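You operate a simulated robot arm through the tools that you are given. There is no shell and no other tool. Be economical: measure what you need, move in short steps, check, and stop when the job is done.

You run a simulated two-armed robot. Do the job below in one go: nothing can be reset, and whatever is moved stays where it is left.

TASK
Hold the measuring box on the sack bench top steady with one hand and put the orange brush in it with the other.

It is judged by the outcome, as a careful person would: the job done as asked, and still so three seconds after it is handed in. It fails if anything else is knocked over, pushed out of place, dropped, spilled or broken.

THE ROBOT
Two 6-joint arms with two-finger grippers on one trunk, on a base that drives. Base frame: it is fixed to the floor where the robot stands at the start and does not move with it; the origin is under the middle of the robot, x ahead of it, y to its left, z up. Readings come in mm, degrees, newtons and seconds.
The left shoulder is at the start at [60, 145, 875], the right one opposite. With the tool pointing down near the work surface each hand reaches from about 320 to 720 mm from the robot's upright axis, wherever it stands, measured 20 degrees to its own side. Places, roughly: orange brush (4x4x13 cm) [500, 0, 800]. Payload 2.45 kg a hand.
The tool frame of a hand sits at the grasp point between the pads (the TCP): z along the fingers, y along the line on which they close. The tips reach 26 mm beyond it. Largest opening 96 mm; the body of the gripper starts 69 mm behind the TCP.
Orientation is told as [roll, pitch, yaw] about the base's x, y, z axes, in that order, counted from this pose: with the fingers straight down and closing along the base's y, the tool's x points along the base's -x, its y along +y and its z along -z.

THE INTERFACE
- The arms move only by the tool nudge_tool. It takes "left_moves", "right_moves" or both (then of equal length, played together; a hand with none holds still); each is a list of rows, each an object of numbers (a shift or turn left out is 0, a gripper value left out holds the last): "fingers": the closure, from 0 (fully open) to 1 (shut); "dx", "dy", "dz": the shift along the base's x, y, z in units of 250 mm (1.0 is 250 mm); "wx", "wy", "wz": the turn, a rotation vector about the base's x, y, z in units of 60 degrees (1.0 is 60 degrees). In form: [{"fingers": .., "dx": .., "dy": .., "dz": .., "wx": .., "wy": .., "wz": ..}, ...]. A call has 1 to 20 rows; each row is the pose to reach, as a shift and turn from the pose commanded when the call began. A call with a number of a shift or a turn outside -1 to 1 is refused whole. Each row takes 0.2 s and may step no farther than 50 mm and 8.6 degrees from the row before; otherwise, or with a gripper value out of range, the whole call is refused. A pose out of reach is approached as far as the arm can. The call stops where the force on the tool passes 40 N (or 10 N more than at its start, if that is more) or the arm is blocked; 0.2 s more then pass. Each finger halts on what it meets, pressing with about 39 N; the grip force reading is that of the motor and also rises with nothing between the fingers. The clock runs only during rows and for 0.2 s after the last one: add rows that repeat a pose to give the fingers time. The reply holds the time, the measured pose of the TCP, the force on the tool along the base axes, the opening and the grip force, in the units named above and with some noise, with the torque about the TCP (base axes, N m) and any sound that the robot's microphone picked up.
- Cameras (640 x 400 px; columns grow to the right, rows downward): "scene" is now at [116.8, -31.4, 1466.7]; the picture's right is [-0.50, -0.87, 0.00], its down [-0.74, 0.42, -0.53] and it looks along [0.46, -0.26, -0.85] (base axes); focal length 289 px, centre (320, 200). "left" rides on the left gripper at [82, -3, -98] in its tool frame; the picture's right is [0.04, 1.00, 0.00], its down [-0.73, 0.03, -0.68] and it looks along [-0.68, 0.03, 0.73] (tool axes); focal length 256 px, centre (320, 200). "right" rides on the right gripper at [82, 3, -98] in its tool frame; the picture's right is [-0.04, 1.00, 0.00], its down [-0.73, -0.03, -0.68] and it looks along [-0.68, -0.03, 0.73] (tool axes); focal length 256 px, centre (320, 200).
- snapshot(camera): a new picture of that camera. The clock stands still meanwhile.
- raise_lower(by): slides the trunk up (or, below 0, down) by that many mm; the arms and the scene camera ride with it, the base frame stays. It gives what a move gives, with no picture.
- roll_base(legs): drives the robot by 1 to 6 legs, each [ahead, turn to the left] in mm and degrees, along the robot's own axes; the way and the turn of a leg run together, so that a leg with both is an arc; at most 1500 mm and 180 degrees a leg. The arms and the cameras ride along, it lands a little off, and it stops where it bumps. It gives what a move gives.
- pan_tilt(pan, tilt): turns the head with the scene camera to pan (to the left, within 86 degrees either way) and tilt (down, from -29 to 69), counted from straight ahead of the robot. It gives what a move gives.
- pixel_to_xyz(camera, pixels): for up to 12 pixels [column, row] of the newest picture of that camera ("zoom" is the newest enlarged one), the place [x, y, z] in the base frame of the surface seen there, good to about 3 mm. The clock stands still meanwhile.
- inspect(camera, box): a new picture of the part [left, top, right, bottom] of that camera's present view, enlarged. The clock stands still meanwhile.
- hand_in(): hands the job in; it is judged then, once.

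Keep the steps short. Do not move on a guess: measure, check each grasp and each placing, and mend mistakes. In all there are 80 turns and 70 pictures (those below and enlarged ones count). Leave the grippers open and the arms clear of the work at the hand-in unless told otherwise, and finish with a single line.

The tools are called after ">>>" as a command line: name --argument value ..., lists and objects as JSON in quotes. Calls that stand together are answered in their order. nudge_tool: Moves the arms, as the interface text tells. Its arguments: {"type":"object","properties":{"left_moves":{"type":"array","items":{"type":"object","properties":{"fingers":{"type":"number"},"dx":{"type":"number"},"dy":{"type":"number"},"dz":{"type":"number"},"wx":{"type":"number"},"wy":{"type":"number"},"wz":{"type":"number"}}}},"right_moves":{"type":"array","items":{"type":"object","properties":{"fingers":{"type":"number"},"dx":{"type":"number"},"dy":{"type":"number"},"dz":{"type":"number"},"wx":{"type":"number"},"wy":{"type":"number"},"wz":{"type":"number"}}}}},"required":[]} The other tools are called the same way: raise_lower (by) slides the trunk up or down; roll_base (legs) drives the base; pan_tilt (pan, tilt) turns the head that bears the scene camera; snapshot (camera) takes a picture; pixel_to_xyz (camera, pixels) gives the place of the surface under pixels of a picture; inspect (camera, box) takes an enlarged picture of a part of a camera's view; hand_in () hands the job in.

At the start:

```text
clock: 0.0
left_tool_pos: [504.3, 5.3, 1027.3]
left_tool_rot: [0.0, 0.0, -0.3]
left_ft_force: [0.2, -0.1, 0.1]
left_wrist_torque: [0.01, 0.0, -0.02]
left_gripper_width: 96.1
left_grip_force: 0.1
right_tool_pos: [330.0, -323.9, 1038.8]
right_tool_rot: [-0.1, 0.0, -0.3]
right_ft_force: [0.2, 0.0, 0.3]
right_wrist_torque: [0.0, 0.03, 0.0]
right_gripper_width: 96.0
right_grip_force: 0.1
trunk travel left (down, up): [-500.0, 90.0]
robot x, y, heading: [3.3, 2.2, 0.0]
head pan, tilt: [-30.0, 58.2]
```

scene: 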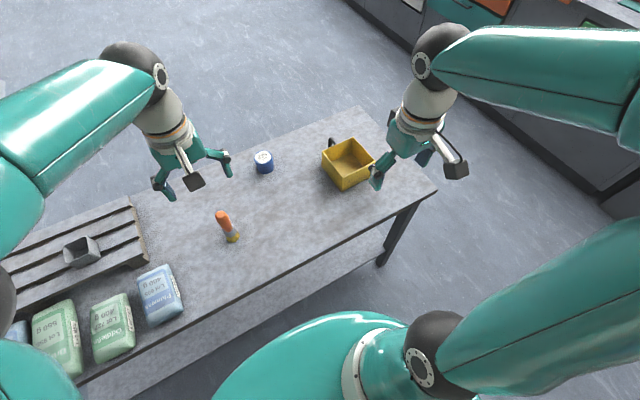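
right: 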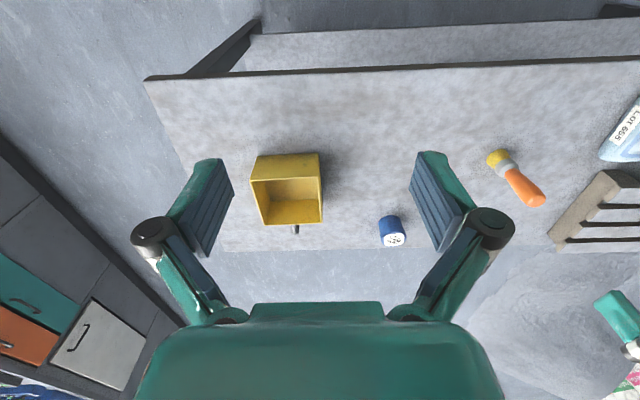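
left: 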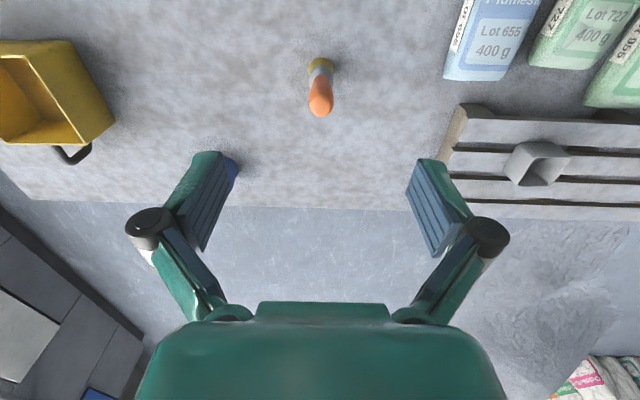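

I see the yellow measuring box near (347,163), with a dark handle on its far side, and the orange brush standing near (227,226). I'll measure both, plus the blue tin and the bench edges.

>>> inspect --camera "scene" --box '[200, 110, 440, 260]'

>>> pixel_to_xyz --camera "scene" --pixels '[[221, 215], [226, 227], [234, 240], [250, 240], [322, 155], [352, 140], [374, 158], [342, 188], [347, 155], [332, 142], [264, 157], [420, 190]]'

```text
2.67 times, centred on (320, 185) of scene
```

zoom: 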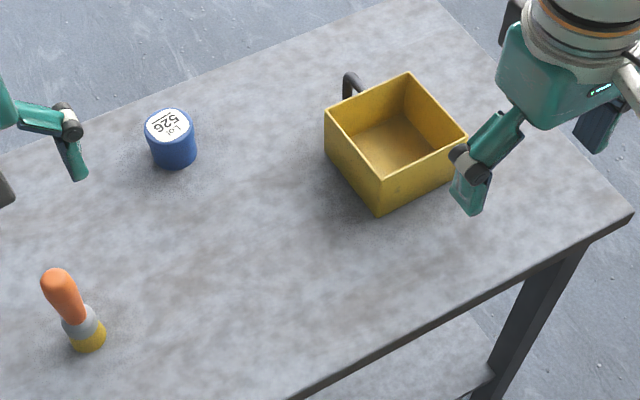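

```text
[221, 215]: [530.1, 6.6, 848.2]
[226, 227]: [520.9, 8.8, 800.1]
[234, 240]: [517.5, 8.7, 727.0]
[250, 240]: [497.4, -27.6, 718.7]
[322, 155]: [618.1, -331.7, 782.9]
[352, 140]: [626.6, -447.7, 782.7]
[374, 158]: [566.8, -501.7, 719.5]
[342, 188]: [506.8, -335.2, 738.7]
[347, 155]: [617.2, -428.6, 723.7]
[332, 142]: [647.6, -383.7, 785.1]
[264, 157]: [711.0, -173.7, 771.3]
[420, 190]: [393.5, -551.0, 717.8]
```

The bench top is at z≈719, the brush top at about 848 and the box rim at about 783. I'll get exact rim corners, the handle and the brush from the zoom.

>>> pixel_to_xyz --camera "zoom" --pixels '[[328, 114], [407, 76], [378, 181], [352, 150], [420, 165], [351, 78], [390, 150], [345, 180], [378, 213], [55, 275], [66, 300], [85, 340]]'

>>> inspect --camera "right" --box '[200, 100, 440, 250]'

```text
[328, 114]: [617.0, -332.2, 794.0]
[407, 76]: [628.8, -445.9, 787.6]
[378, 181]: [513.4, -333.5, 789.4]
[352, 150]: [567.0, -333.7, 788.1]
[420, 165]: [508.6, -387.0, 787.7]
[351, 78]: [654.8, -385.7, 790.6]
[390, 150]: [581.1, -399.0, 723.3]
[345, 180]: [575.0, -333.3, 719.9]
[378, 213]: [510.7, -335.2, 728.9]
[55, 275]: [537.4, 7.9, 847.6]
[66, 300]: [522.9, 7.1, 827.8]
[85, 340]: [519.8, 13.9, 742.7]
```

```text
2.67 times, centred on (320, 175) of right
```

zoom: 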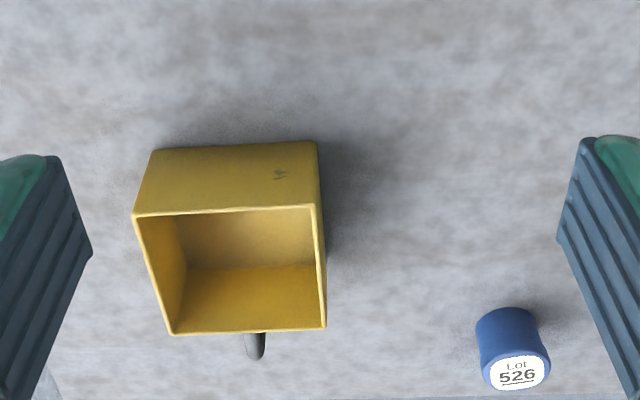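

The box spans x≈510–630 and y≈-450 to -333, so it is too wide to grip across; I'll pinch a wall. Next I want a closer look at the brush from the left hand camera.

>>> inspect --camera "left" --box '[256, 40, 384, 120]'

>>> pixel_to_xyz --camera "zoom" --pixels '[[320, 330], [320, 290], [320, 250], [320, 170], [320, 120], [265, 330], [375, 330], [200, 110], [285, 290], [355, 290]]'

```text
5.00 times, centred on (320, 80) of left
```

zoom: 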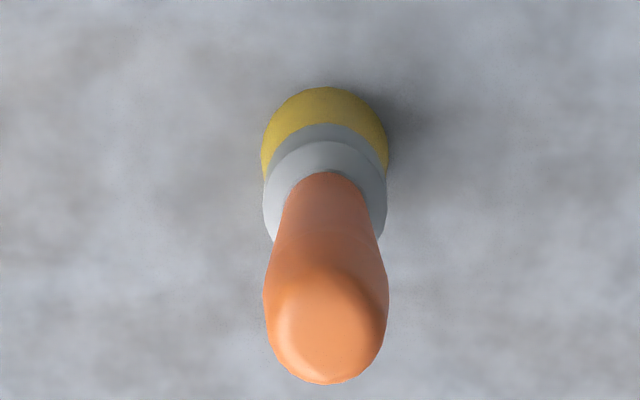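

```text
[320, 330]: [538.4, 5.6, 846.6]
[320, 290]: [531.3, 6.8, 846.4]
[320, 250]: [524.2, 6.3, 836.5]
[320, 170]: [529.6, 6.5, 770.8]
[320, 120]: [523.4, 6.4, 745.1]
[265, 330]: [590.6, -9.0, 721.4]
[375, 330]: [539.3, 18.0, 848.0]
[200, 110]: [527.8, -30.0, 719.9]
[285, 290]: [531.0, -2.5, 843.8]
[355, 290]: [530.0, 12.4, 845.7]
```

The brush axis is about (537.5, 6.5), its top at 848, and the handle narrows just above the ferrule at z≈770. I'll move the left hand above it and part way down, then check.

>>> nudge_tool --left_moves '[{"dx": 0.133, "dy": 0.005, "fingers": 0}, {"dx": 0.133, "dy": 0.005, "dz": -0.18}, {"dx": 0.133, "dy": 0.005, "dz": -0.36}, {"dx": 0.133, "dy": 0.005, "dz": -0.5}, {"dx": 0.133, "dy": 0.005, "dz": -0.5}]'

>>> snapshot --camera "left"

>>> snapshot --camera "scene"

```text
clock: 1.2
left_tool_pos: [535.8, 6.7, 901.1]
left_tool_rot: [0.0, 0.1, -0.4]
left_ft_force: [-0.3, -0.4, -0.3]
left_wrist_torque: [0.0, 0.04, 0.0]
left_gripper_width: 95.8
left_grip_force: 0.0
right_tool_pos: [330.2, -324.3, 1040.2]
right_tool_rot: [0.1, 0.0, -0.4]
right_ft_force: [-0.3, -0.2, -0.7]
right_wrist_torque: [0.02, 0.06, 0.0]
right_gripper_width: 95.9
right_grip_force: 0.1
trunk travel left (down, up): [-500.0, 90.0]
robot x, y, heading: [-1.7, 0.1, 0.1]
head pan, tilt: [-30.0, 58.2]
```

```text
63 pictures are left
```

left: 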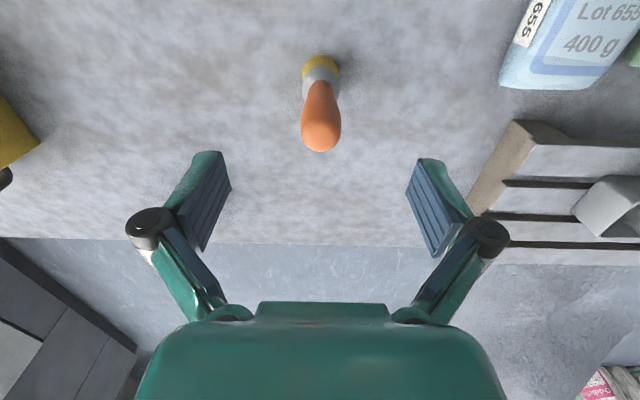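

```text
62 pictures are left
```

scene: 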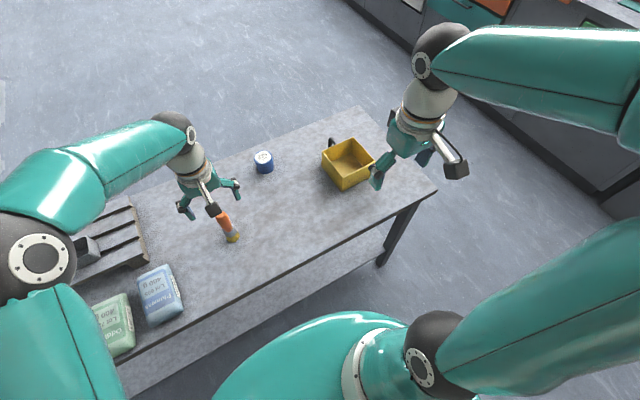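

The brush top sits at (320,128) in the left view; I expected about row 134 for a point straight below the grasp point, so the alignment is good. I'll descend to z≈805 with the fingers open.

>>> nudge_tool --left_moves '[{"dx": 0.006, "dz": -0.15}, {"dx": 0.006, "dz": -0.29}, {"dx": 0.006, "dz": -0.384}, {"dx": 0.006, "dz": -0.384}]'

>>> snapshot --camera "left"

```text
clock: 2.2
left_tool_pos: [539.7, 7.7, 805.9]
left_tool_rot: [-0.1, 0.0, -0.2]
left_ft_force: [-0.5, -0.5, 1.1]
left_wrist_torque: [0.0, 0.01, 0.01]
left_gripper_width: 96.0
left_grip_force: 0.0
right_tool_pos: [330.5, -323.9, 1040.5]
right_tool_rot: [0.0, 0.0, -0.3]
right_ft_force: [0.1, -0.9, 0.2]
right_wrist_torque: [0.01, 0.0, 0.02]
right_gripper_width: 96.1
right_grip_force: 0.1
trunk travel left (down, up): [-500.0, 90.0]
robot x, y, heading: [1.7, -1.9, -0.1]
head pan, tilt: [-30.0, 58.2]
```

```text
61 pictures are left
```

left: 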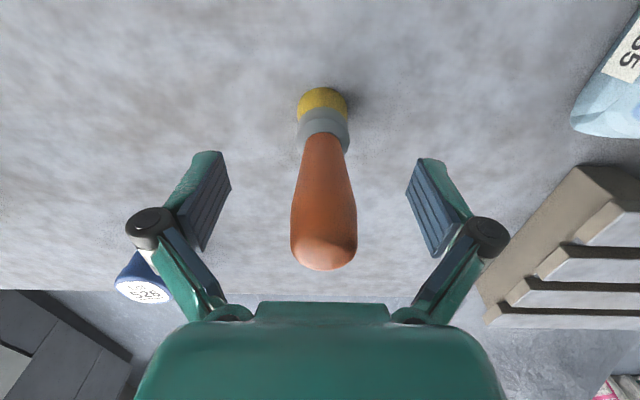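

The brush handle is centred between the open fingers (col ~323, rows 130–270), and nothing touches it. Now I'll close: the handle is about 25 mm, so each finger travels about 36 mm, which takes 0.5 s or so.

>>> nudge_tool --left_moves '[{"fingers": 1}, {"fingers": 1}, {"fingers": 1}, {"fingers": 1}, {"fingers": 1}]'

>>> snapshot --camera "left"

```text
clock: 3.4
left_tool_pos: [538.6, 6.2, 806.6]
left_tool_rot: [0.0, 0.0, -0.3]
left_ft_force: [0.0, -0.1, -0.6]
left_wrist_torque: [0.0, -0.05, 0.0]
left_gripper_width: 23.7
left_grip_force: 38.4
right_tool_pos: [331.8, -324.0, 1041.0]
right_tool_rot: [0.0, 0.0, -0.3]
right_ft_force: [-0.2, -0.2, 0.3]
right_wrist_torque: [-0.02, -0.02, -0.01]
right_gripper_width: 95.9
right_grip_force: 0.1
trunk travel left (down, up): [-500.0, 90.0]
robot x, y, heading: [-1.2, -0.8, -0.1]
head pan, tilt: [-30.0, 58.2]
```

```text
60 pictures are left
```

left: 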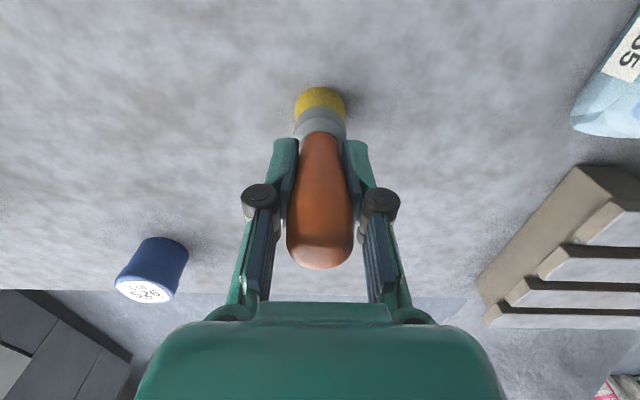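

It is gripped at 23.7 mm and 38 N. I'll lift it straight up about 150 mm and check the hold.

>>> nudge_tool --left_moves '[{"dz": 0.06}, {"dz": 0.2}, {"dz": 0.36}, {"dz": 0.52}, {"dz": 0.6}, {"dz": 0.6}]'

>>> snapshot --camera "left"

>>> snapshot --camera "scene"

```text
clock: 4.8
left_tool_pos: [539.2, 7.5, 957.3]
left_tool_rot: [0.0, 0.1, -0.2]
left_ft_force: [-0.6, -0.3, -2.3]
left_wrist_torque: [-0.01, -0.03, 0.02]
left_gripper_width: 23.7
left_grip_force: 39.4
right_tool_pos: [329.8, -323.8, 1040.7]
right_tool_rot: [0.0, 0.0, -0.3]
right_ft_force: [0.3, -0.2, -0.6]
right_wrist_torque: [-0.02, 0.02, -0.02]
right_gripper_width: 96.1
right_grip_force: 0.0
trunk travel left (down, up): [-500.0, 90.0]
robot x, y, heading: [-0.1, -0.6, -0.4]
head pan, tilt: [-30.0, 58.2]
```

```text
59 pictures are left
```

left: 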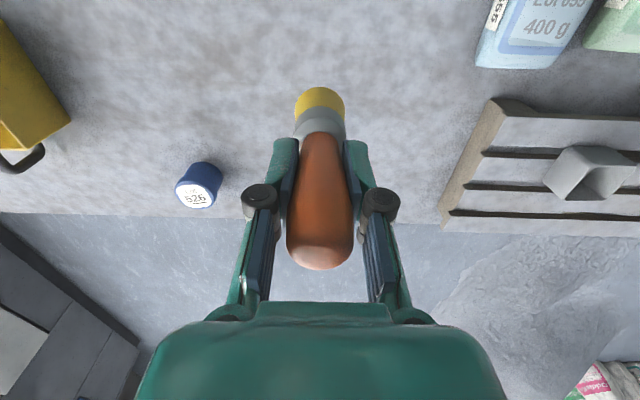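

```text
58 pictures are left
```

scene: 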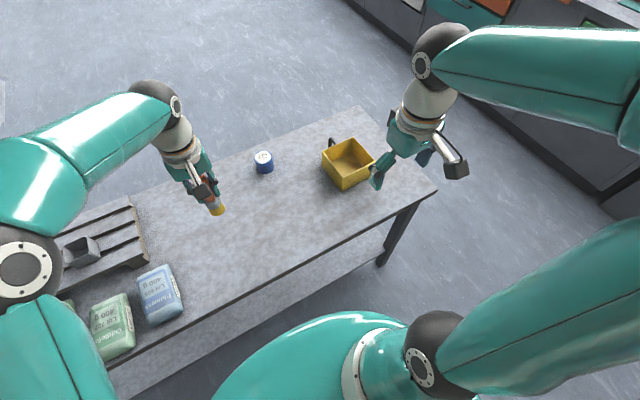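

The brush is firmly held with its bottom at about z=870. The box centre (570,-391) is too far for the left arm from here, so I plan to turn right about 35° and roll forward a little. First I'll measure the near bench edge and my own body for clearance.

>>> pixel_to_xyz --camera "scene" --pixels '[[436, 189], [340, 240], [250, 288], [160, 335], [330, 320], [250, 370], [360, 350], [380, 262], [600, 200], [330, 255], [530, 250], [200, 385]]'

>>> pan_tilt --pan -30 --tilt 69

>>> snapshot --camera "scene"

```text
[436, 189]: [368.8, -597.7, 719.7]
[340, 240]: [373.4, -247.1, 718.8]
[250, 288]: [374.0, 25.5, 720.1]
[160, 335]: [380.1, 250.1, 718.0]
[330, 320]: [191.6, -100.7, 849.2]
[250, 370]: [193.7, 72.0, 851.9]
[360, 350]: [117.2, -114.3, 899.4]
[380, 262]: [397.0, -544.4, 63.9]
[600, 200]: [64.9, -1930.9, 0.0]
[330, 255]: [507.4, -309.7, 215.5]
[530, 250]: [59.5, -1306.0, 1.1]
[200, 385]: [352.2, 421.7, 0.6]
```

```text
clock: 5.5
left_tool_pos: [538.6, 8.7, 955.4]
left_tool_rot: [0.0, 0.0, -0.4]
left_ft_force: [-0.1, -0.6, -1.9]
left_wrist_torque: [0.03, 0.02, 0.0]
left_gripper_width: 24.0
left_grip_force: 38.7
right_tool_pos: [330.9, -324.5, 1041.6]
right_tool_rot: [0.0, 0.0, -0.3]
right_ft_force: [0.0, 0.2, 0.0]
right_wrist_torque: [-0.03, -0.01, 0.03]
right_gripper_width: 96.1
right_grip_force: 0.0
trunk travel left (down, up): [-500.0, 90.0]
robot x, y, heading: [3.2, 3.1, 0.1]
head pan, tilt: [-30.0, 68.8]
```

```text
57 pictures are left
```

scene: 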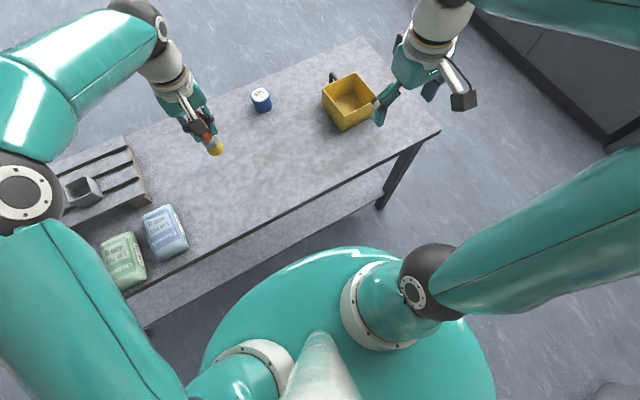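

The bench edge is at x≈372 and my body reaches about x≈200. Driving sideways along the bench keeps that clearance, so I'll turn right 90°, roll 370 mm and turn back. Start with the turn; the brush clears everything at z≈870.

>>> roll_base --legs '[[0, -90]]'

```text
clock: 8.9
left_tool_pos: [236.1, -487.3, 956.2]
left_tool_rot: [0.0, 0.3, -65.2]
left_ft_force: [-0.8, 0.0, -1.4]
left_wrist_torque: [0.02, -0.02, 0.0]
left_gripper_width: 23.9
left_grip_force: 38.7
right_tool_pos: [-151.3, -439.8, 1041.3]
right_tool_rot: [0.0, 0.0, -65.1]
right_ft_force: [-0.1, -0.3, 0.1]
right_wrist_torque: [0.01, -0.07, 0.05]
right_gripper_width: 96.0
right_grip_force: 0.0
trunk travel left (down, up): [-500.0, 90.0]
robot x, y, heading: [37.8, 20.2, -66.8]
head pan, tilt: [-30.0, 68.8]
stopped in leg 1: the robot was blocked; the commanded pose is now the measured one
```

It stopped at -66° and the base shifted to (38,20), so something bumped. I'll look around.

>>> snapshot --camera "scene"

>>> snapshot --camera "left"

>>> snapshot --camera "right"

```text
56 pictures are left
```

scene: 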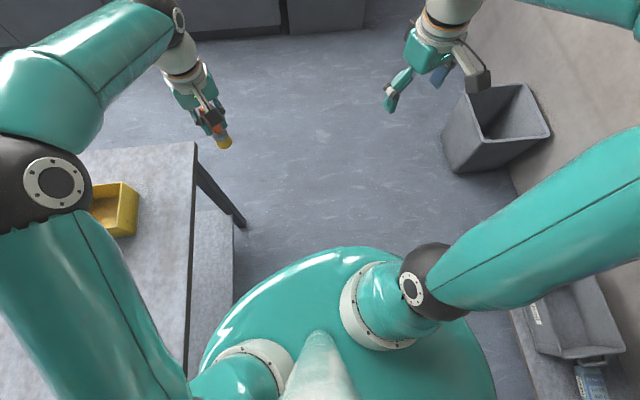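

```text
55 pictures are left
```

left: 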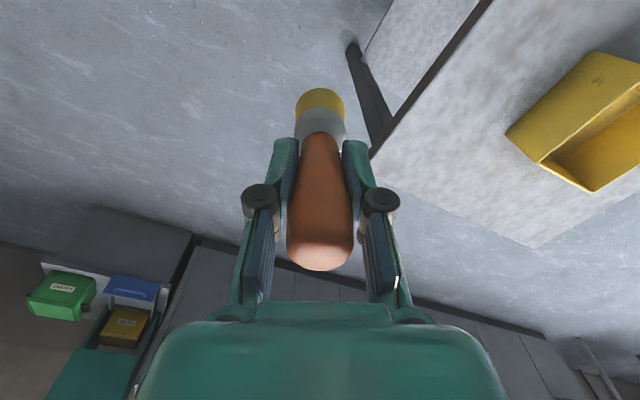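

```text
54 pictures are left
```

right: 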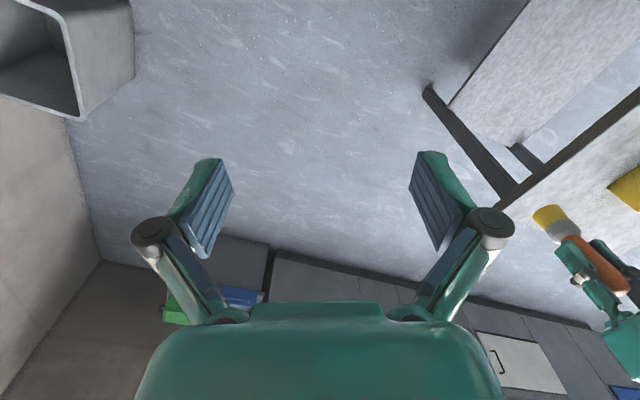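

The wall and shelf behind me are close to my right elbow, and that blocked the turn. Nothing looks disturbed. I'll turn back to about -50°, where both hands should nearly reach the box, and check.

>>> roll_base --legs '[[0, 17]]'

>>> snapshot --camera "scene"

```text
clock: 10.4
left_tool_pos: [377.3, -404.9, 956.1]
left_tool_rot: [0.0, 0.0, -48.1]
left_ft_force: [0.1, 0.1, -0.4]
left_wrist_torque: [0.01, 0.01, 0.01]
left_gripper_width: 23.7
left_grip_force: 38.7
right_tool_pos: [-10.2, -473.2, 1041.6]
right_tool_rot: [0.0, 0.1, -48.1]
right_ft_force: [-0.3, -0.4, -0.1]
right_wrist_torque: [0.01, -0.04, 0.0]
right_gripper_width: 95.8
right_grip_force: 0.1
trunk travel left (down, up): [-500.0, 90.0]
robot x, y, heading: [28.0, 11.5, -49.6]
head pan, tilt: [-30.0, 68.8]
```

```text
53 pictures are left
```

scene: 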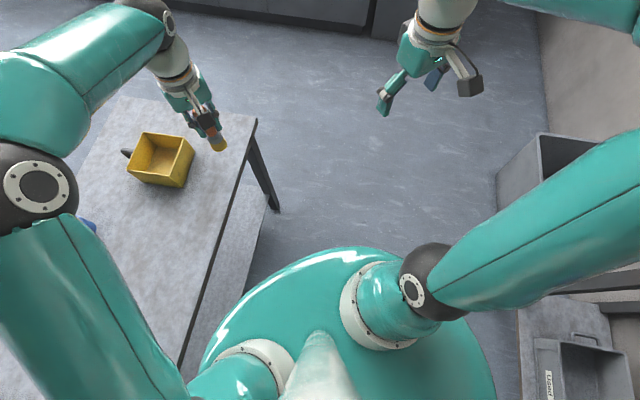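

Now I'm at about -50°. I'll re-measure the box from here to verify that the frame still holds, and check the floor clearance in front of my body.

>>> pan_tilt --pan 12 --tilt 52

>>> snapshot --camera "scene"

```text
clock: 11.5
left_tool_pos: [376.5, -405.7, 957.2]
left_tool_rot: [0.0, 0.1, -48.1]
left_ft_force: [0.2, 1.0, -0.8]
left_wrist_torque: [0.01, 0.03, 0.0]
left_gripper_width: 23.5
left_grip_force: 38.8
right_tool_pos: [-9.4, -472.7, 1042.9]
right_tool_rot: [0.0, -0.1, -48.2]
right_ft_force: [0.7, -0.8, 0.5]
right_wrist_torque: [0.04, -0.01, 0.02]
right_gripper_width: 96.0
right_grip_force: 0.2
trunk travel left (down, up): [-500.0, 90.0]
robot x, y, heading: [31.5, 16.5, -49.7]
head pan, tilt: [12.0, 52.0]
```

```text
52 pictures are left
```

scene: 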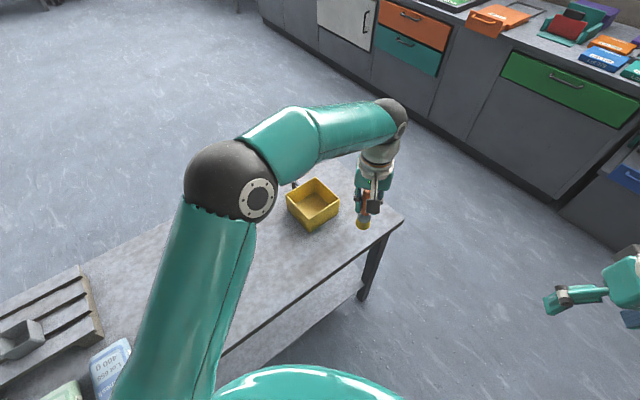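

>>> inspect --camera "scene" --box '[264, 160, 392, 240]'

```text
5.00 times, centred on (328, 200) of scene
```

zoom: 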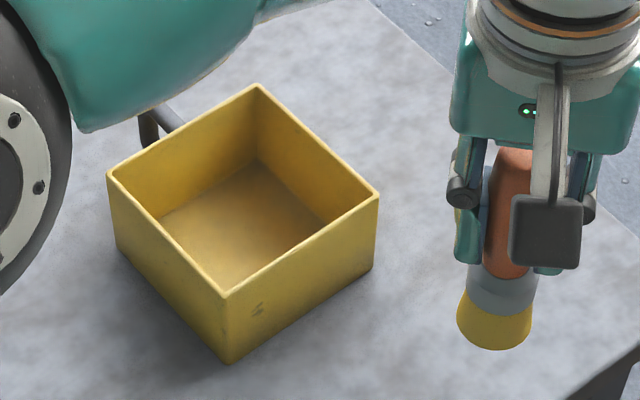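

I'll measure the rim corners, the floor, and the brush and edge references in this enlarged view.

>>> pixel_to_xyz --camera "zoom" --pixels '[[112, 174], [257, 89], [375, 197], [225, 296], [170, 236], [300, 245], [250, 220], [240, 200], [300, 300], [170, 280], [330, 340], [500, 330]]'

```text
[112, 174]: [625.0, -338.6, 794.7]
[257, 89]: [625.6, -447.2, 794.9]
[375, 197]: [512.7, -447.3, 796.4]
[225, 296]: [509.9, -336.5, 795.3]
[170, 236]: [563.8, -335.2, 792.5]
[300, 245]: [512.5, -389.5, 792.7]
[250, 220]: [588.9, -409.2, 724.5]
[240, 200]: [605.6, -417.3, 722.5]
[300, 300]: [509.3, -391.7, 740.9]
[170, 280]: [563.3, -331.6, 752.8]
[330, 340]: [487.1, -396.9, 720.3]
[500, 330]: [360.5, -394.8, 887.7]
```

The box is unmoved: x 509–629, y -450 to -334, rim z≈794, inner floor ≈723. I'll roll 60 mm ahead to bring both hands into comfortable range; the brush stays well above everything.

>>> roll_base --legs '[[60, 0]]'

```text
clock: 12.6
left_tool_pos: [388.2, -416.0, 958.7]
left_tool_rot: [-0.1, 0.0, -47.4]
left_ft_force: [0.1, 0.0, -0.9]
left_wrist_torque: [-0.02, 0.0, -0.02]
left_gripper_width: 23.5
left_grip_force: 38.8
right_tool_pos: [3.8, -488.8, 1043.3]
right_tool_rot: [0.0, 0.0, -47.3]
right_ft_force: [0.8, 0.3, -0.6]
right_wrist_torque: [-0.03, 0.0, 0.02]
right_gripper_width: 95.8
right_grip_force: 0.1
trunk travel left (down, up): [-500.0, 90.0]
robot x, y, heading: [32.8, -8.9, -47.7]
head pan, tilt: [12.0, 52.0]
stopped in leg 1: the robot was blocked; the commanded pose is now the measured one
```

It was blocked after about 17 mm, so the base is touching the bench. I'll back off 8 mm and check that nothing shifted.

>>> roll_base --legs '[[-8, 0]]'

>>> inspect --camera "scene" --box '[264, 160, 392, 240]'

>>> pixel_to_xyz --camera "zoom" --pixels '[[170, 280], [250, 220], [300, 300]]'

```text
clock: 13.3
left_tool_pos: [383.8, -409.7, 958.6]
left_tool_rot: [-0.2, 0.1, -47.5]
left_ft_force: [-0.4, 0.2, -1.1]
left_wrist_torque: [0.0, -0.01, -0.02]
left_gripper_width: 23.6
left_grip_force: 38.6
right_tool_pos: [-3.7, -482.2, 1043.0]
right_tool_rot: [-0.1, 0.0, -47.3]
right_ft_force: [0.2, -0.7, 0.4]
right_wrist_torque: [-0.03, -0.02, 0.01]
right_gripper_width: 96.2
right_grip_force: 0.1
trunk travel left (down, up): [-500.0, 90.0]
robot x, y, heading: [22.9, -3.8, -47.8]
head pan, tilt: [12.0, 52.0]
```

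```text
5.00 times, centred on (328, 200) of scene
```

zoom: 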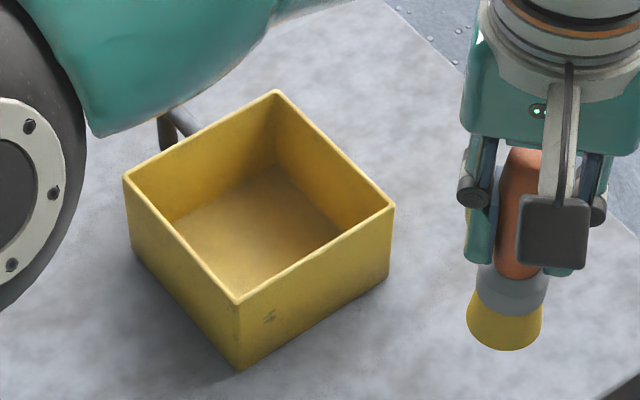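

```text
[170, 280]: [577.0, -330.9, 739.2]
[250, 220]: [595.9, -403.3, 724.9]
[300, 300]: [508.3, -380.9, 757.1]
```

The box hasn't moved. Next I'll clear space by moving the left hand with the brush to hover at about (590,-320), still at z≈958, so the right hand can come in to pinch the right wall (y≈-448).

>>> nudge_tool --left_moves '[{"dx": 0.15, "dy": 0.07}, {"dx": 0.32, "dy": 0.14}, {"dx": 0.49, "dy": 0.215}, {"dx": 0.66, "dy": 0.29}, {"dx": 0.82, "dy": 0.36}, {"dx": 0.82, "dy": 0.36}]'

>>> snapshot --camera "scene"

```text
clock: 14.7
left_tool_pos: [586.3, -319.4, 961.8]
left_tool_rot: [0.0, 0.1, -47.5]
left_ft_force: [0.0, -0.1, -1.9]
left_wrist_torque: [-0.02, 0.03, -0.01]
left_gripper_width: 24.0
left_grip_force: 39.5
right_tool_pos: [-3.0, -482.2, 1042.3]
right_tool_rot: [-0.1, 0.0, -47.3]
right_ft_force: [-0.3, 0.4, 0.5]
right_wrist_torque: [-0.01, -0.03, -0.03]
right_gripper_width: 96.3
right_grip_force: 0.1
trunk travel left (down, up): [-500.0, 90.0]
robot x, y, heading: [25.6, 1.9, -47.7]
head pan, tilt: [12.0, 52.0]
```

```text
49 pictures are left
```

scene: 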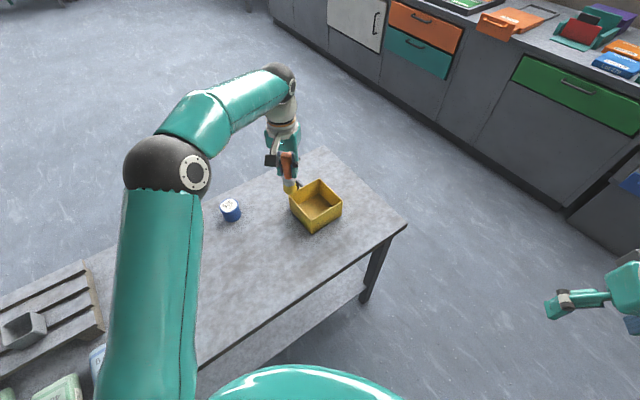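

The left hand is clear. Now the right hand: bring it forward over the near bench side while turning its yaw from -47° to 0°.

>>> nudge_tool --right_moves '[{"dx": 0.16, "wz": 0.13, "fingers": 0}, {"dx": 0.33, "wz": 0.26}, {"dx": 0.5, "wz": 0.39}, {"dx": 0.67, "wz": 0.52}, {"dx": 0.84, "wz": 0.65}, {"dx": 1.0, "wz": 0.79}, {"dx": 1.0, "wz": 0.79}]'

```text
clock: 16.3
left_tool_pos: [586.2, -319.7, 960.3]
left_tool_rot: [0.0, 0.0, -47.5]
left_ft_force: [-1.2, 0.2, -1.6]
left_wrist_torque: [0.01, 0.0, 0.02]
left_gripper_width: 23.7
left_grip_force: 39.4
right_tool_pos: [246.1, -484.8, 1043.8]
right_tool_rot: [0.0, 0.0, 0.2]
right_ft_force: [-0.4, 0.2, 0.2]
right_wrist_torque: [-0.01, -0.01, -0.03]
right_gripper_width: 96.1
right_grip_force: 0.1
trunk travel left (down, up): [-500.0, 90.0]
robot x, y, heading: [24.8, -2.4, -47.5]
head pan, tilt: [12.0, 52.0]
```

Next: forward to about (485,-470,920) while leaning the wrist back 20° (rotation about y of -20°, so the fingers point slightly ahead).

>>> nudge_tool --right_moves '[{"dx": 0.16, "dy": 0.01, "dz": -0.08, "wy": -0.07}, {"dx": 0.32, "dy": 0.02, "dz": -0.16, "wy": -0.14}, {"dx": 0.48, "dy": 0.03, "dz": -0.24, "wy": -0.21}, {"dx": 0.64, "dy": 0.04, "dz": -0.32, "wy": -0.28}, {"dx": 0.8, "dy": 0.05, "dz": -0.4, "wy": -0.333}, {"dx": 0.96, "dy": 0.06, "dz": -0.48, "wy": -0.333}, {"dx": 0.96, "dy": 0.06, "dz": -0.48, "wy": -0.333}]'

>>> snapshot --camera "right"

>>> snapshot --camera "scene"

```text
clock: 17.9
left_tool_pos: [586.1, -319.8, 960.2]
left_tool_rot: [-0.1, 0.1, -47.6]
left_ft_force: [0.8, 0.1, -1.4]
left_wrist_torque: [-0.03, -0.01, -0.01]
left_gripper_width: 23.5
left_grip_force: 39.2
right_tool_pos: [486.0, -466.5, 923.6]
right_tool_rot: [-0.1, -19.9, 0.1]
right_ft_force: [-0.4, 0.4, 0.1]
right_wrist_torque: [0.0, 0.0, 0.01]
right_gripper_width: 96.2
right_grip_force: 0.0
trunk travel left (down, up): [-500.0, 90.0]
robot x, y, heading: [24.7, 0.0, -47.7]
head pan, tilt: [12.0, 52.0]
```

```text
48 pictures are left
```

right: 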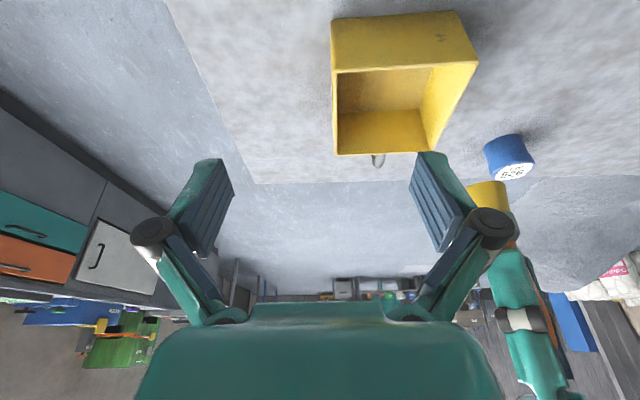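

```text
47 pictures are left
```

scene: 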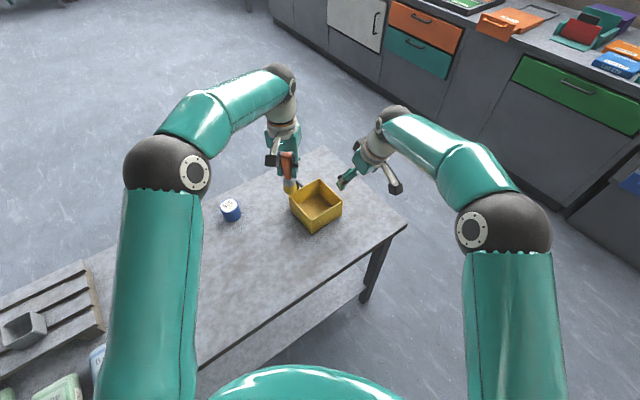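

Good view. I'll measure the right wall's rim (left edge of the box in this picture, col ~335) precisely.

>>> inspect --camera "right" --box '[304, 60, 464, 160]'

>>> pixel_to_xyz --camera "zoom" --pixels '[[124, 45], [126, 120], [129, 250], [128, 350], [131, 370], [300, 373], [480, 370], [685, 4], [200, 43], [143, 150]]'

```text
4.00 times, centred on (384, 110) of right
```

zoom: 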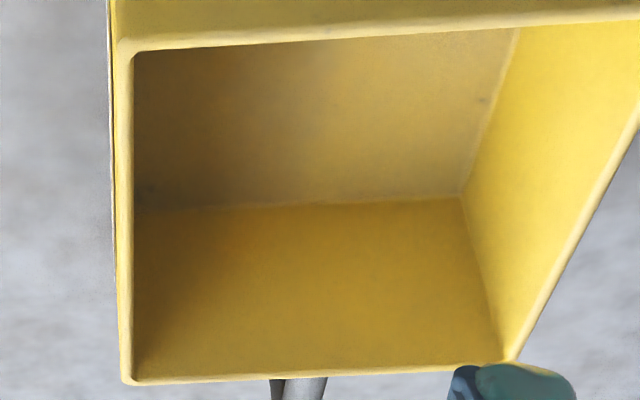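

```text
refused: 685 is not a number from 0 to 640
```

>>> pixel_to_xyz --camera "zoom" --pixels '[[125, 60], [125, 120], [126, 250], [127, 350], [127, 375], [300, 375], [510, 358], [200, 45], [115, 150], [300, 190]]'

```text
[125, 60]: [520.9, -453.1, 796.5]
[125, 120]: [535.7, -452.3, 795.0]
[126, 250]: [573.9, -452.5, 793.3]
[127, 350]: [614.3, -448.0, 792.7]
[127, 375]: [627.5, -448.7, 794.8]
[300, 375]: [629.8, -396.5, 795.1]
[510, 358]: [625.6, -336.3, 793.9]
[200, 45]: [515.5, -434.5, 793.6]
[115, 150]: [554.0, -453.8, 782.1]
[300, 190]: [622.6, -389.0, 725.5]
```

The right wall's centreline is y≈-450 and the rim z≈794. I'll move above (548,-450), then lower with the fingers open, one each side of the wall, stopping first at z≈840 to check.

>>> nudge_tool --right_moves '[{"dx": 0.124, "dy": 0.033}, {"dx": 0.248, "dy": 0.066}, {"dx": 0.248, "dy": 0.066, "dz": -0.17}, {"dx": 0.248, "dy": 0.066, "dz": -0.33}, {"dx": 0.248, "dy": 0.066, "dz": -0.33}]'

>>> snapshot --camera "right"

>>> inspect --camera "scene" --box '[240, 110, 432, 230]'

```text
clock: 19.1
left_tool_pos: [586.7, -318.9, 960.3]
left_tool_rot: [-0.1, 0.0, -47.5]
left_ft_force: [0.2, 0.4, -1.7]
left_wrist_torque: [-0.02, -0.03, -0.03]
left_gripper_width: 23.6
left_grip_force: 38.8
right_tool_pos: [549.0, -451.7, 838.9]
right_tool_rot: [0.0, -20.0, 0.2]
right_ft_force: [-0.8, -0.1, -0.4]
right_wrist_torque: [-0.01, -0.02, -0.01]
right_gripper_width: 96.1
right_grip_force: 0.1
trunk travel left (down, up): [-500.0, 90.0]
robot x, y, heading: [25.7, -0.6, -48.0]
head pan, tilt: [12.0, 52.0]
```

```text
45 pictures are left
```

right: 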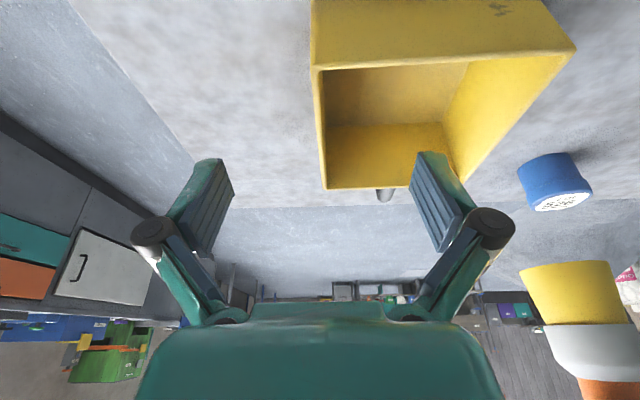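

```text
3.33 times, centred on (336, 170) of scene
```

zoom: 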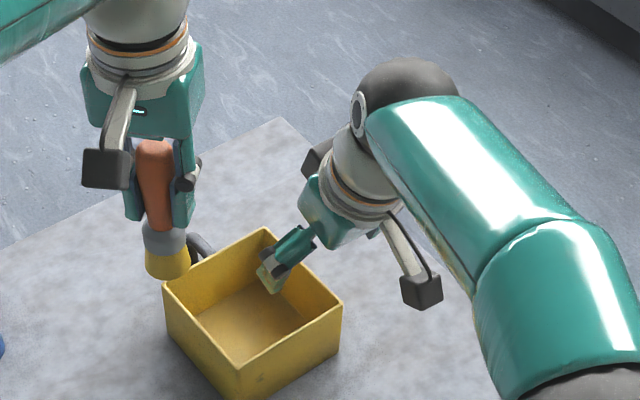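

The wall (col ~320) is centred between the fingers, and the inner finger is over the box interior. I'll lower 58 mm to z≈781.

>>> nudge_tool --right_moves '[{"dz": -0.08, "dy": 0.006}, {"dz": -0.16, "dy": 0.006}, {"dz": -0.232, "dy": 0.006}, {"dz": -0.232, "dy": 0.006}]'

>>> snapshot --camera "right"

```text
clock: 20.1
left_tool_pos: [585.9, -318.2, 960.9]
left_tool_rot: [-0.1, -0.1, -47.5]
left_ft_force: [0.0, -0.5, -1.7]
left_wrist_torque: [0.02, -0.02, -0.02]
left_gripper_width: 23.7
left_grip_force: 39.3
right_tool_pos: [549.1, -449.9, 782.6]
right_tool_rot: [0.0, -19.9, 0.0]
right_ft_force: [-0.4, 0.4, 0.1]
right_wrist_torque: [0.0, -0.04, 0.01]
right_gripper_width: 96.2
right_grip_force: 0.1
trunk travel left (down, up): [-500.0, 90.0]
robot x, y, heading: [23.0, -0.9, -47.7]
head pan, tilt: [12.0, 52.0]
```

```text
43 pictures are left
```

right: 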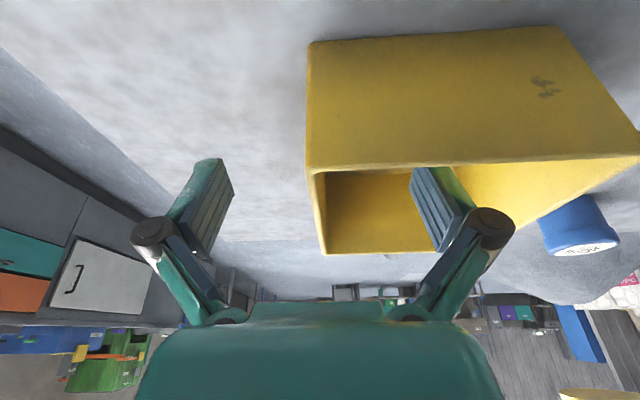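

The fingers straddle the wall without contact. Now I'll close on it.

>>> nudge_tool --right_moves '[{"fingers": 1}, {"fingers": 1}, {"fingers": 1}, {"fingers": 1}, {"fingers": 1}, {"fingers": 1}]'

>>> snapshot --camera "right"

>>> inspect --camera "scene" --box '[256, 130, 384, 240]'

```text
clock: 21.5
left_tool_pos: [587.4, -320.4, 960.5]
left_tool_rot: [-0.1, 0.0, -47.5]
left_ft_force: [-0.1, -0.2, -2.1]
left_wrist_torque: [-0.01, 0.03, -0.01]
left_gripper_width: 23.6
left_grip_force: 39.0
right_tool_pos: [549.8, -449.7, 782.9]
right_tool_rot: [0.0, -19.9, 0.0]
right_ft_force: [-0.4, 0.1, 0.8]
right_wrist_torque: [-0.05, -0.04, 0.1]
right_gripper_width: 6.1
right_grip_force: 32.8
trunk travel left (down, up): [-500.0, 90.0]
robot x, y, heading: [27.0, -3.6, -47.6]
head pan, tilt: [12.0, 52.0]
```

```text
42 pictures are left
```

right: 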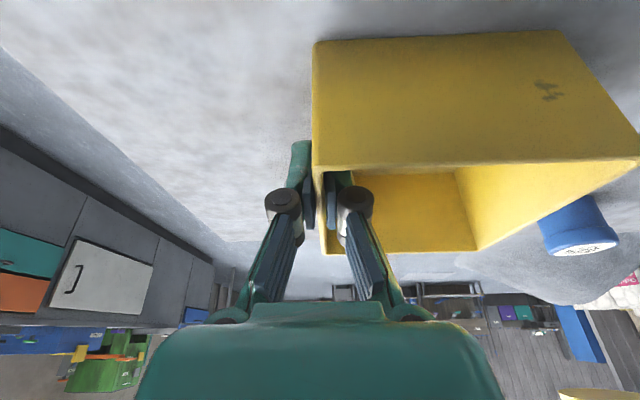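

```text
3.64 times, centred on (320, 185) of scene
```

zoom: 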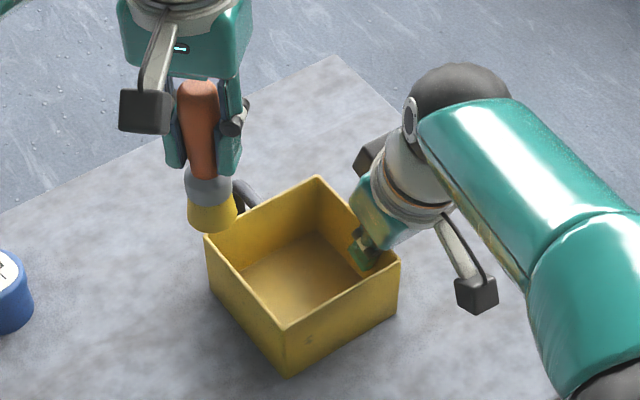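

The right hand holds the wall (6.1 mm, 33 N). Now I'll move the brush over the far-left part of the box interior, about (590,-370), and come down to z≈890, with the brush bottom at about 803, above the rim. Then I'll check.

>>> nudge_tool --left_moves '[{"dx": 0.006, "dy": -0.1, "fingers": 1}, {"dx": 0.012, "dy": -0.2}, {"dx": 0.012, "dy": -0.2, "dz": -0.1}, {"dx": 0.012, "dy": -0.2, "dz": -0.2}, {"dx": 0.012, "dy": -0.2, "dz": -0.26}, {"dx": 0.012, "dy": -0.2, "dz": -0.26}]'

>>> snapshot --camera "left"

>>> inspect --camera "scene" --box '[256, 110, 400, 230]'

>>> snapshot --camera "right"

```text
clock: 22.9
left_tool_pos: [590.7, -370.7, 891.8]
left_tool_rot: [-0.1, 0.0, -47.5]
left_ft_force: [-0.4, -0.1, -0.5]
left_wrist_torque: [0.02, -0.01, 0.02]
left_gripper_width: 23.8
left_grip_force: 39.2
right_tool_pos: [550.2, -450.6, 781.8]
right_tool_rot: [0.1, -20.0, 0.1]
right_ft_force: [0.5, -0.3, 0.5]
right_wrist_torque: [0.02, 0.02, -0.01]
right_gripper_width: 5.9
right_grip_force: 32.3
trunk travel left (down, up): [-500.0, 90.0]
robot x, y, heading: [26.1, -5.7, -47.7]
head pan, tilt: [12.0, 52.0]
```

```text
40 pictures are left
```

left: 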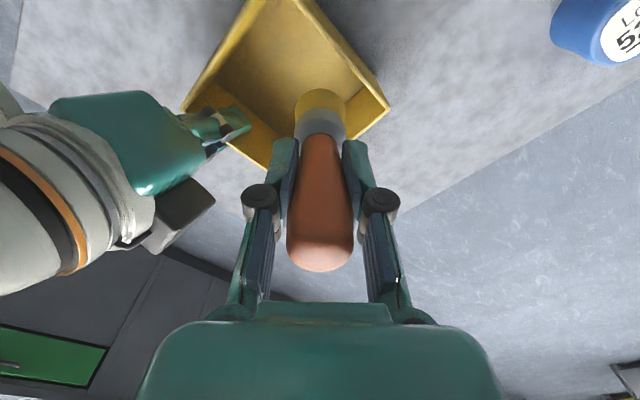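

```text
3.33 times, centred on (328, 170) of scene
```

zoom: 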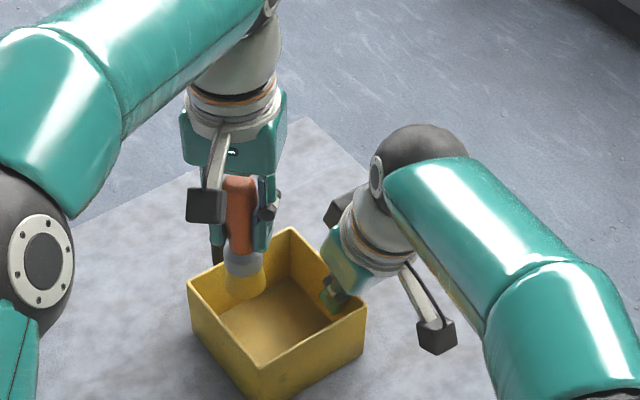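

```text
38 pictures are left
```

right: 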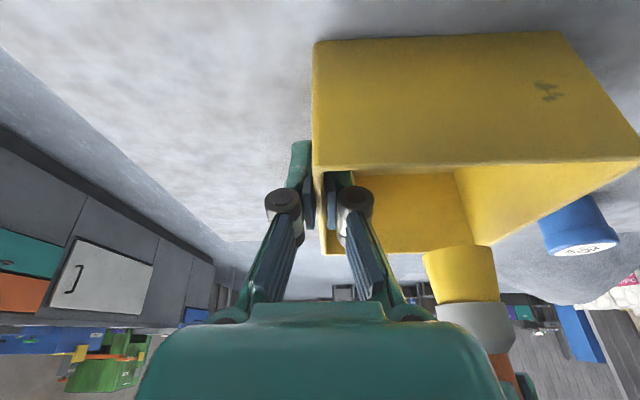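

The brush bottom (~(320,100) in the left view) sits inside the opening. A dark block on the right wrist at (180,215) comes near the left hand, so I'll measure it before descending.

>>> pixel_to_xyz --camera "left" --pixels '[[205, 195], [185, 190], [165, 245], [195, 225], [145, 170], [185, 130], [238, 120], [100, 100], [150, 215], [310, 105], [260, 190], [180, 215]]'

>>> inspect --camera "left" --box '[0, 60, 320, 260]'

```text
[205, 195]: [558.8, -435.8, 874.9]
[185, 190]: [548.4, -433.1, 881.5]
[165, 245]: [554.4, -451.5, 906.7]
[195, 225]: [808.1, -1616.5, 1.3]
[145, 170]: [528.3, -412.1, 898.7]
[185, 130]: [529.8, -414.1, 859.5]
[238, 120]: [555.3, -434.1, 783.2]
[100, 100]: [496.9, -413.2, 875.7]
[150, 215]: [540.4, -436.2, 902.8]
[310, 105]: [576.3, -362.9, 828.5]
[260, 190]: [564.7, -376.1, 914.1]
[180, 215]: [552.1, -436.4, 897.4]
```

```text
2.00 times, centred on (160, 160) of left
```

zoom: 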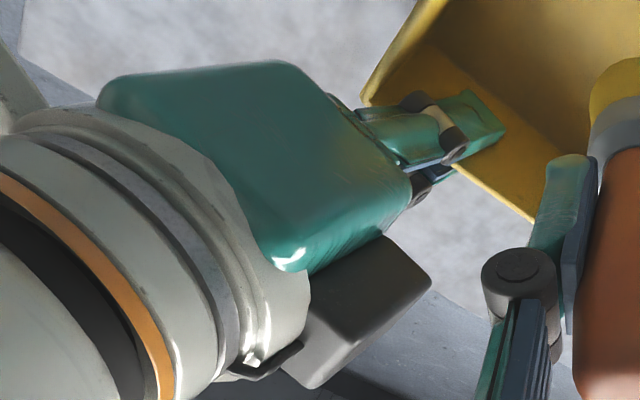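

The right hand's nearest parts are its palm at about (530,-412) and the block at (559,-433). Turning the left hand another -22° widens the gap to more than 20 mm. I'll do that at this height, then check.

>>> nudge_tool --left_moves '[{"wz": -0.12}, {"wz": -0.24}, {"wz": -0.36}, {"wz": -0.36}]'

>>> snapshot --camera "left"

```text
clock: 23.9
left_tool_pos: [591.8, -370.9, 892.2]
left_tool_rot: [-0.2, 0.0, -69.1]
left_ft_force: [0.8, 0.6, -1.4]
left_wrist_torque: [0.04, 0.0, -0.03]
left_gripper_width: 23.7
left_grip_force: 39.2
right_tool_pos: [549.1, -449.5, 782.8]
right_tool_rot: [-0.1, -20.0, 0.1]
right_ft_force: [1.0, 0.0, 0.8]
right_wrist_torque: [-0.01, 0.0, -0.05]
right_gripper_width: 5.8
right_grip_force: 32.1
trunk travel left (down, up): [-500.0, 90.0]
robot x, y, heading: [21.4, -2.4, -47.8]
head pan, tilt: [12.0, 52.0]
```

```text
36 pictures are left
```

left: 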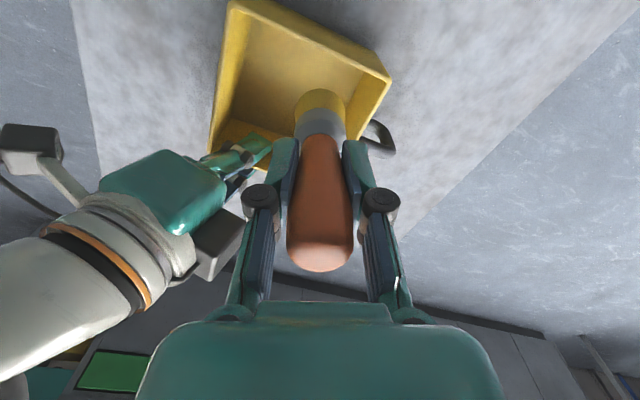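

Gaps are clear now, and the brush bottom (r≈25 px at (320,105)) is inside the rim. I'll lower 74 mm, leaving a few mm, and watch the forces.

>>> nudge_tool --left_moves '[{"dz": -0.08}, {"dz": -0.16}, {"dz": -0.23}, {"dz": -0.296}, {"dz": -0.296}]'

>>> snapshot --camera "left"

>>> inspect --camera "scene" --box '[256, 110, 400, 230]'

```text
clock: 25.1
left_tool_pos: [592.4, -369.9, 819.4]
left_tool_rot: [-0.1, 0.0, -69.1]
left_ft_force: [-0.7, -0.4, -0.9]
left_wrist_torque: [0.0, -0.04, -0.01]
left_gripper_width: 23.9
left_grip_force: 38.7
right_tool_pos: [549.9, -449.6, 781.6]
right_tool_rot: [0.0, -20.0, 0.1]
right_ft_force: [-1.1, 0.2, 0.3]
right_wrist_torque: [0.0, 0.12, 0.06]
right_gripper_width: 5.9
right_grip_force: 32.3
trunk travel left (down, up): [-500.0, 90.0]
robot x, y, heading: [25.3, -4.8, -47.8]
head pan, tilt: [12.0, 52.0]
```

```text
35 pictures are left
```

left: 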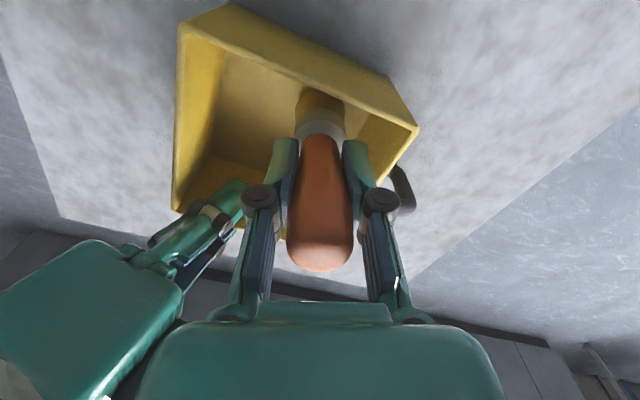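

```text
3.33 times, centred on (328, 170) of scene
```

zoom: 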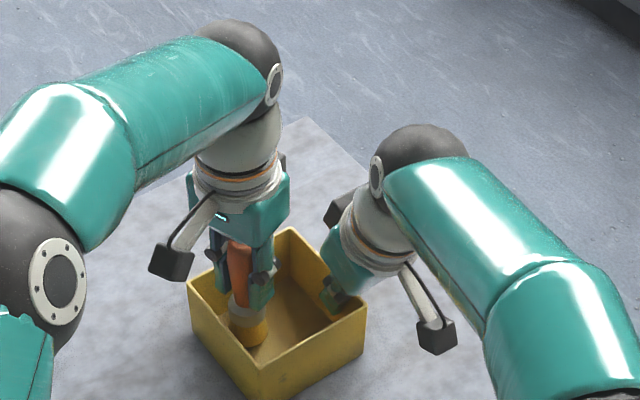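

No contact yet, with z=819.4 and the brush bottom at about 732. I'll go down slowly another 7 mm.

>>> nudge_tool --left_moves '[{"dz": -0.01}, {"dz": -0.02}, {"dz": -0.028}, {"dz": -0.028}]'

```text
clock: 26.1
left_tool_pos: [590.9, -368.4, 813.4]
left_tool_rot: [-0.1, 0.0, -69.1]
left_ft_force: [0.5, -1.1, -1.3]
left_wrist_torque: [0.01, -0.01, -0.01]
left_gripper_width: 23.6
left_grip_force: 39.4
right_tool_pos: [548.2, -448.2, 782.7]
right_tool_rot: [0.0, -20.0, -0.1]
right_ft_force: [0.4, 0.0, 0.6]
right_wrist_torque: [-0.01, 0.03, 0.02]
right_gripper_width: 6.0
right_grip_force: 32.1
trunk travel left (down, up): [-500.0, 90.0]
robot x, y, heading: [30.0, -0.0, -47.9]
head pan, tilt: [12.0, 52.0]
```

Still no contact. Another 1 mm per row, up to 4 mm, to feel the floor.

>>> nudge_tool --left_moves '[{"dz": -0.004}, {"dz": -0.008}, {"dz": -0.008}]'

```text
clock: 26.9
left_tool_pos: [591.5, -369.2, 811.4]
left_tool_rot: [-0.2, 0.0, -69.1]
left_ft_force: [-0.3, -0.6, 0.7]
left_wrist_torque: [0.02, 0.02, 0.0]
left_gripper_width: 23.9
left_grip_force: 38.8
right_tool_pos: [549.8, -449.1, 782.8]
right_tool_rot: [-0.1, -20.0, 0.1]
right_ft_force: [0.8, -1.0, -0.3]
right_wrist_torque: [0.0, 0.04, -0.01]
right_gripper_width: 5.9
right_grip_force: 32.6
trunk travel left (down, up): [-500.0, 90.0]
robot x, y, heading: [23.6, -0.7, -47.9]
head pan, tilt: [12.0, 52.0]
```

>>> nudge_tool --left_moves '[{"dz": -0.004}, {"dz": -0.008}, {"dz": -0.008}]'

```text
clock: 27.7
left_tool_pos: [590.3, -369.9, 811.1]
left_tool_rot: [0.0, -0.2, -69.2]
left_ft_force: [-2.7, 4.5, 21.2]
left_wrist_torque: [0.29, 0.23, -0.04]
left_gripper_width: 23.6
left_grip_force: 39.0
right_tool_pos: [548.1, -449.9, 783.2]
right_tool_rot: [0.0, -20.0, 0.0]
right_ft_force: [5.0, -3.6, -5.1]
right_wrist_torque: [-0.06, 0.22, -0.2]
right_gripper_width: 6.0
right_grip_force: 32.8
trunk travel left (down, up): [-500.0, 90.0]
robot x, y, heading: [25.1, 2.9, -47.7]
head pan, tilt: [12.0, 52.0]
```

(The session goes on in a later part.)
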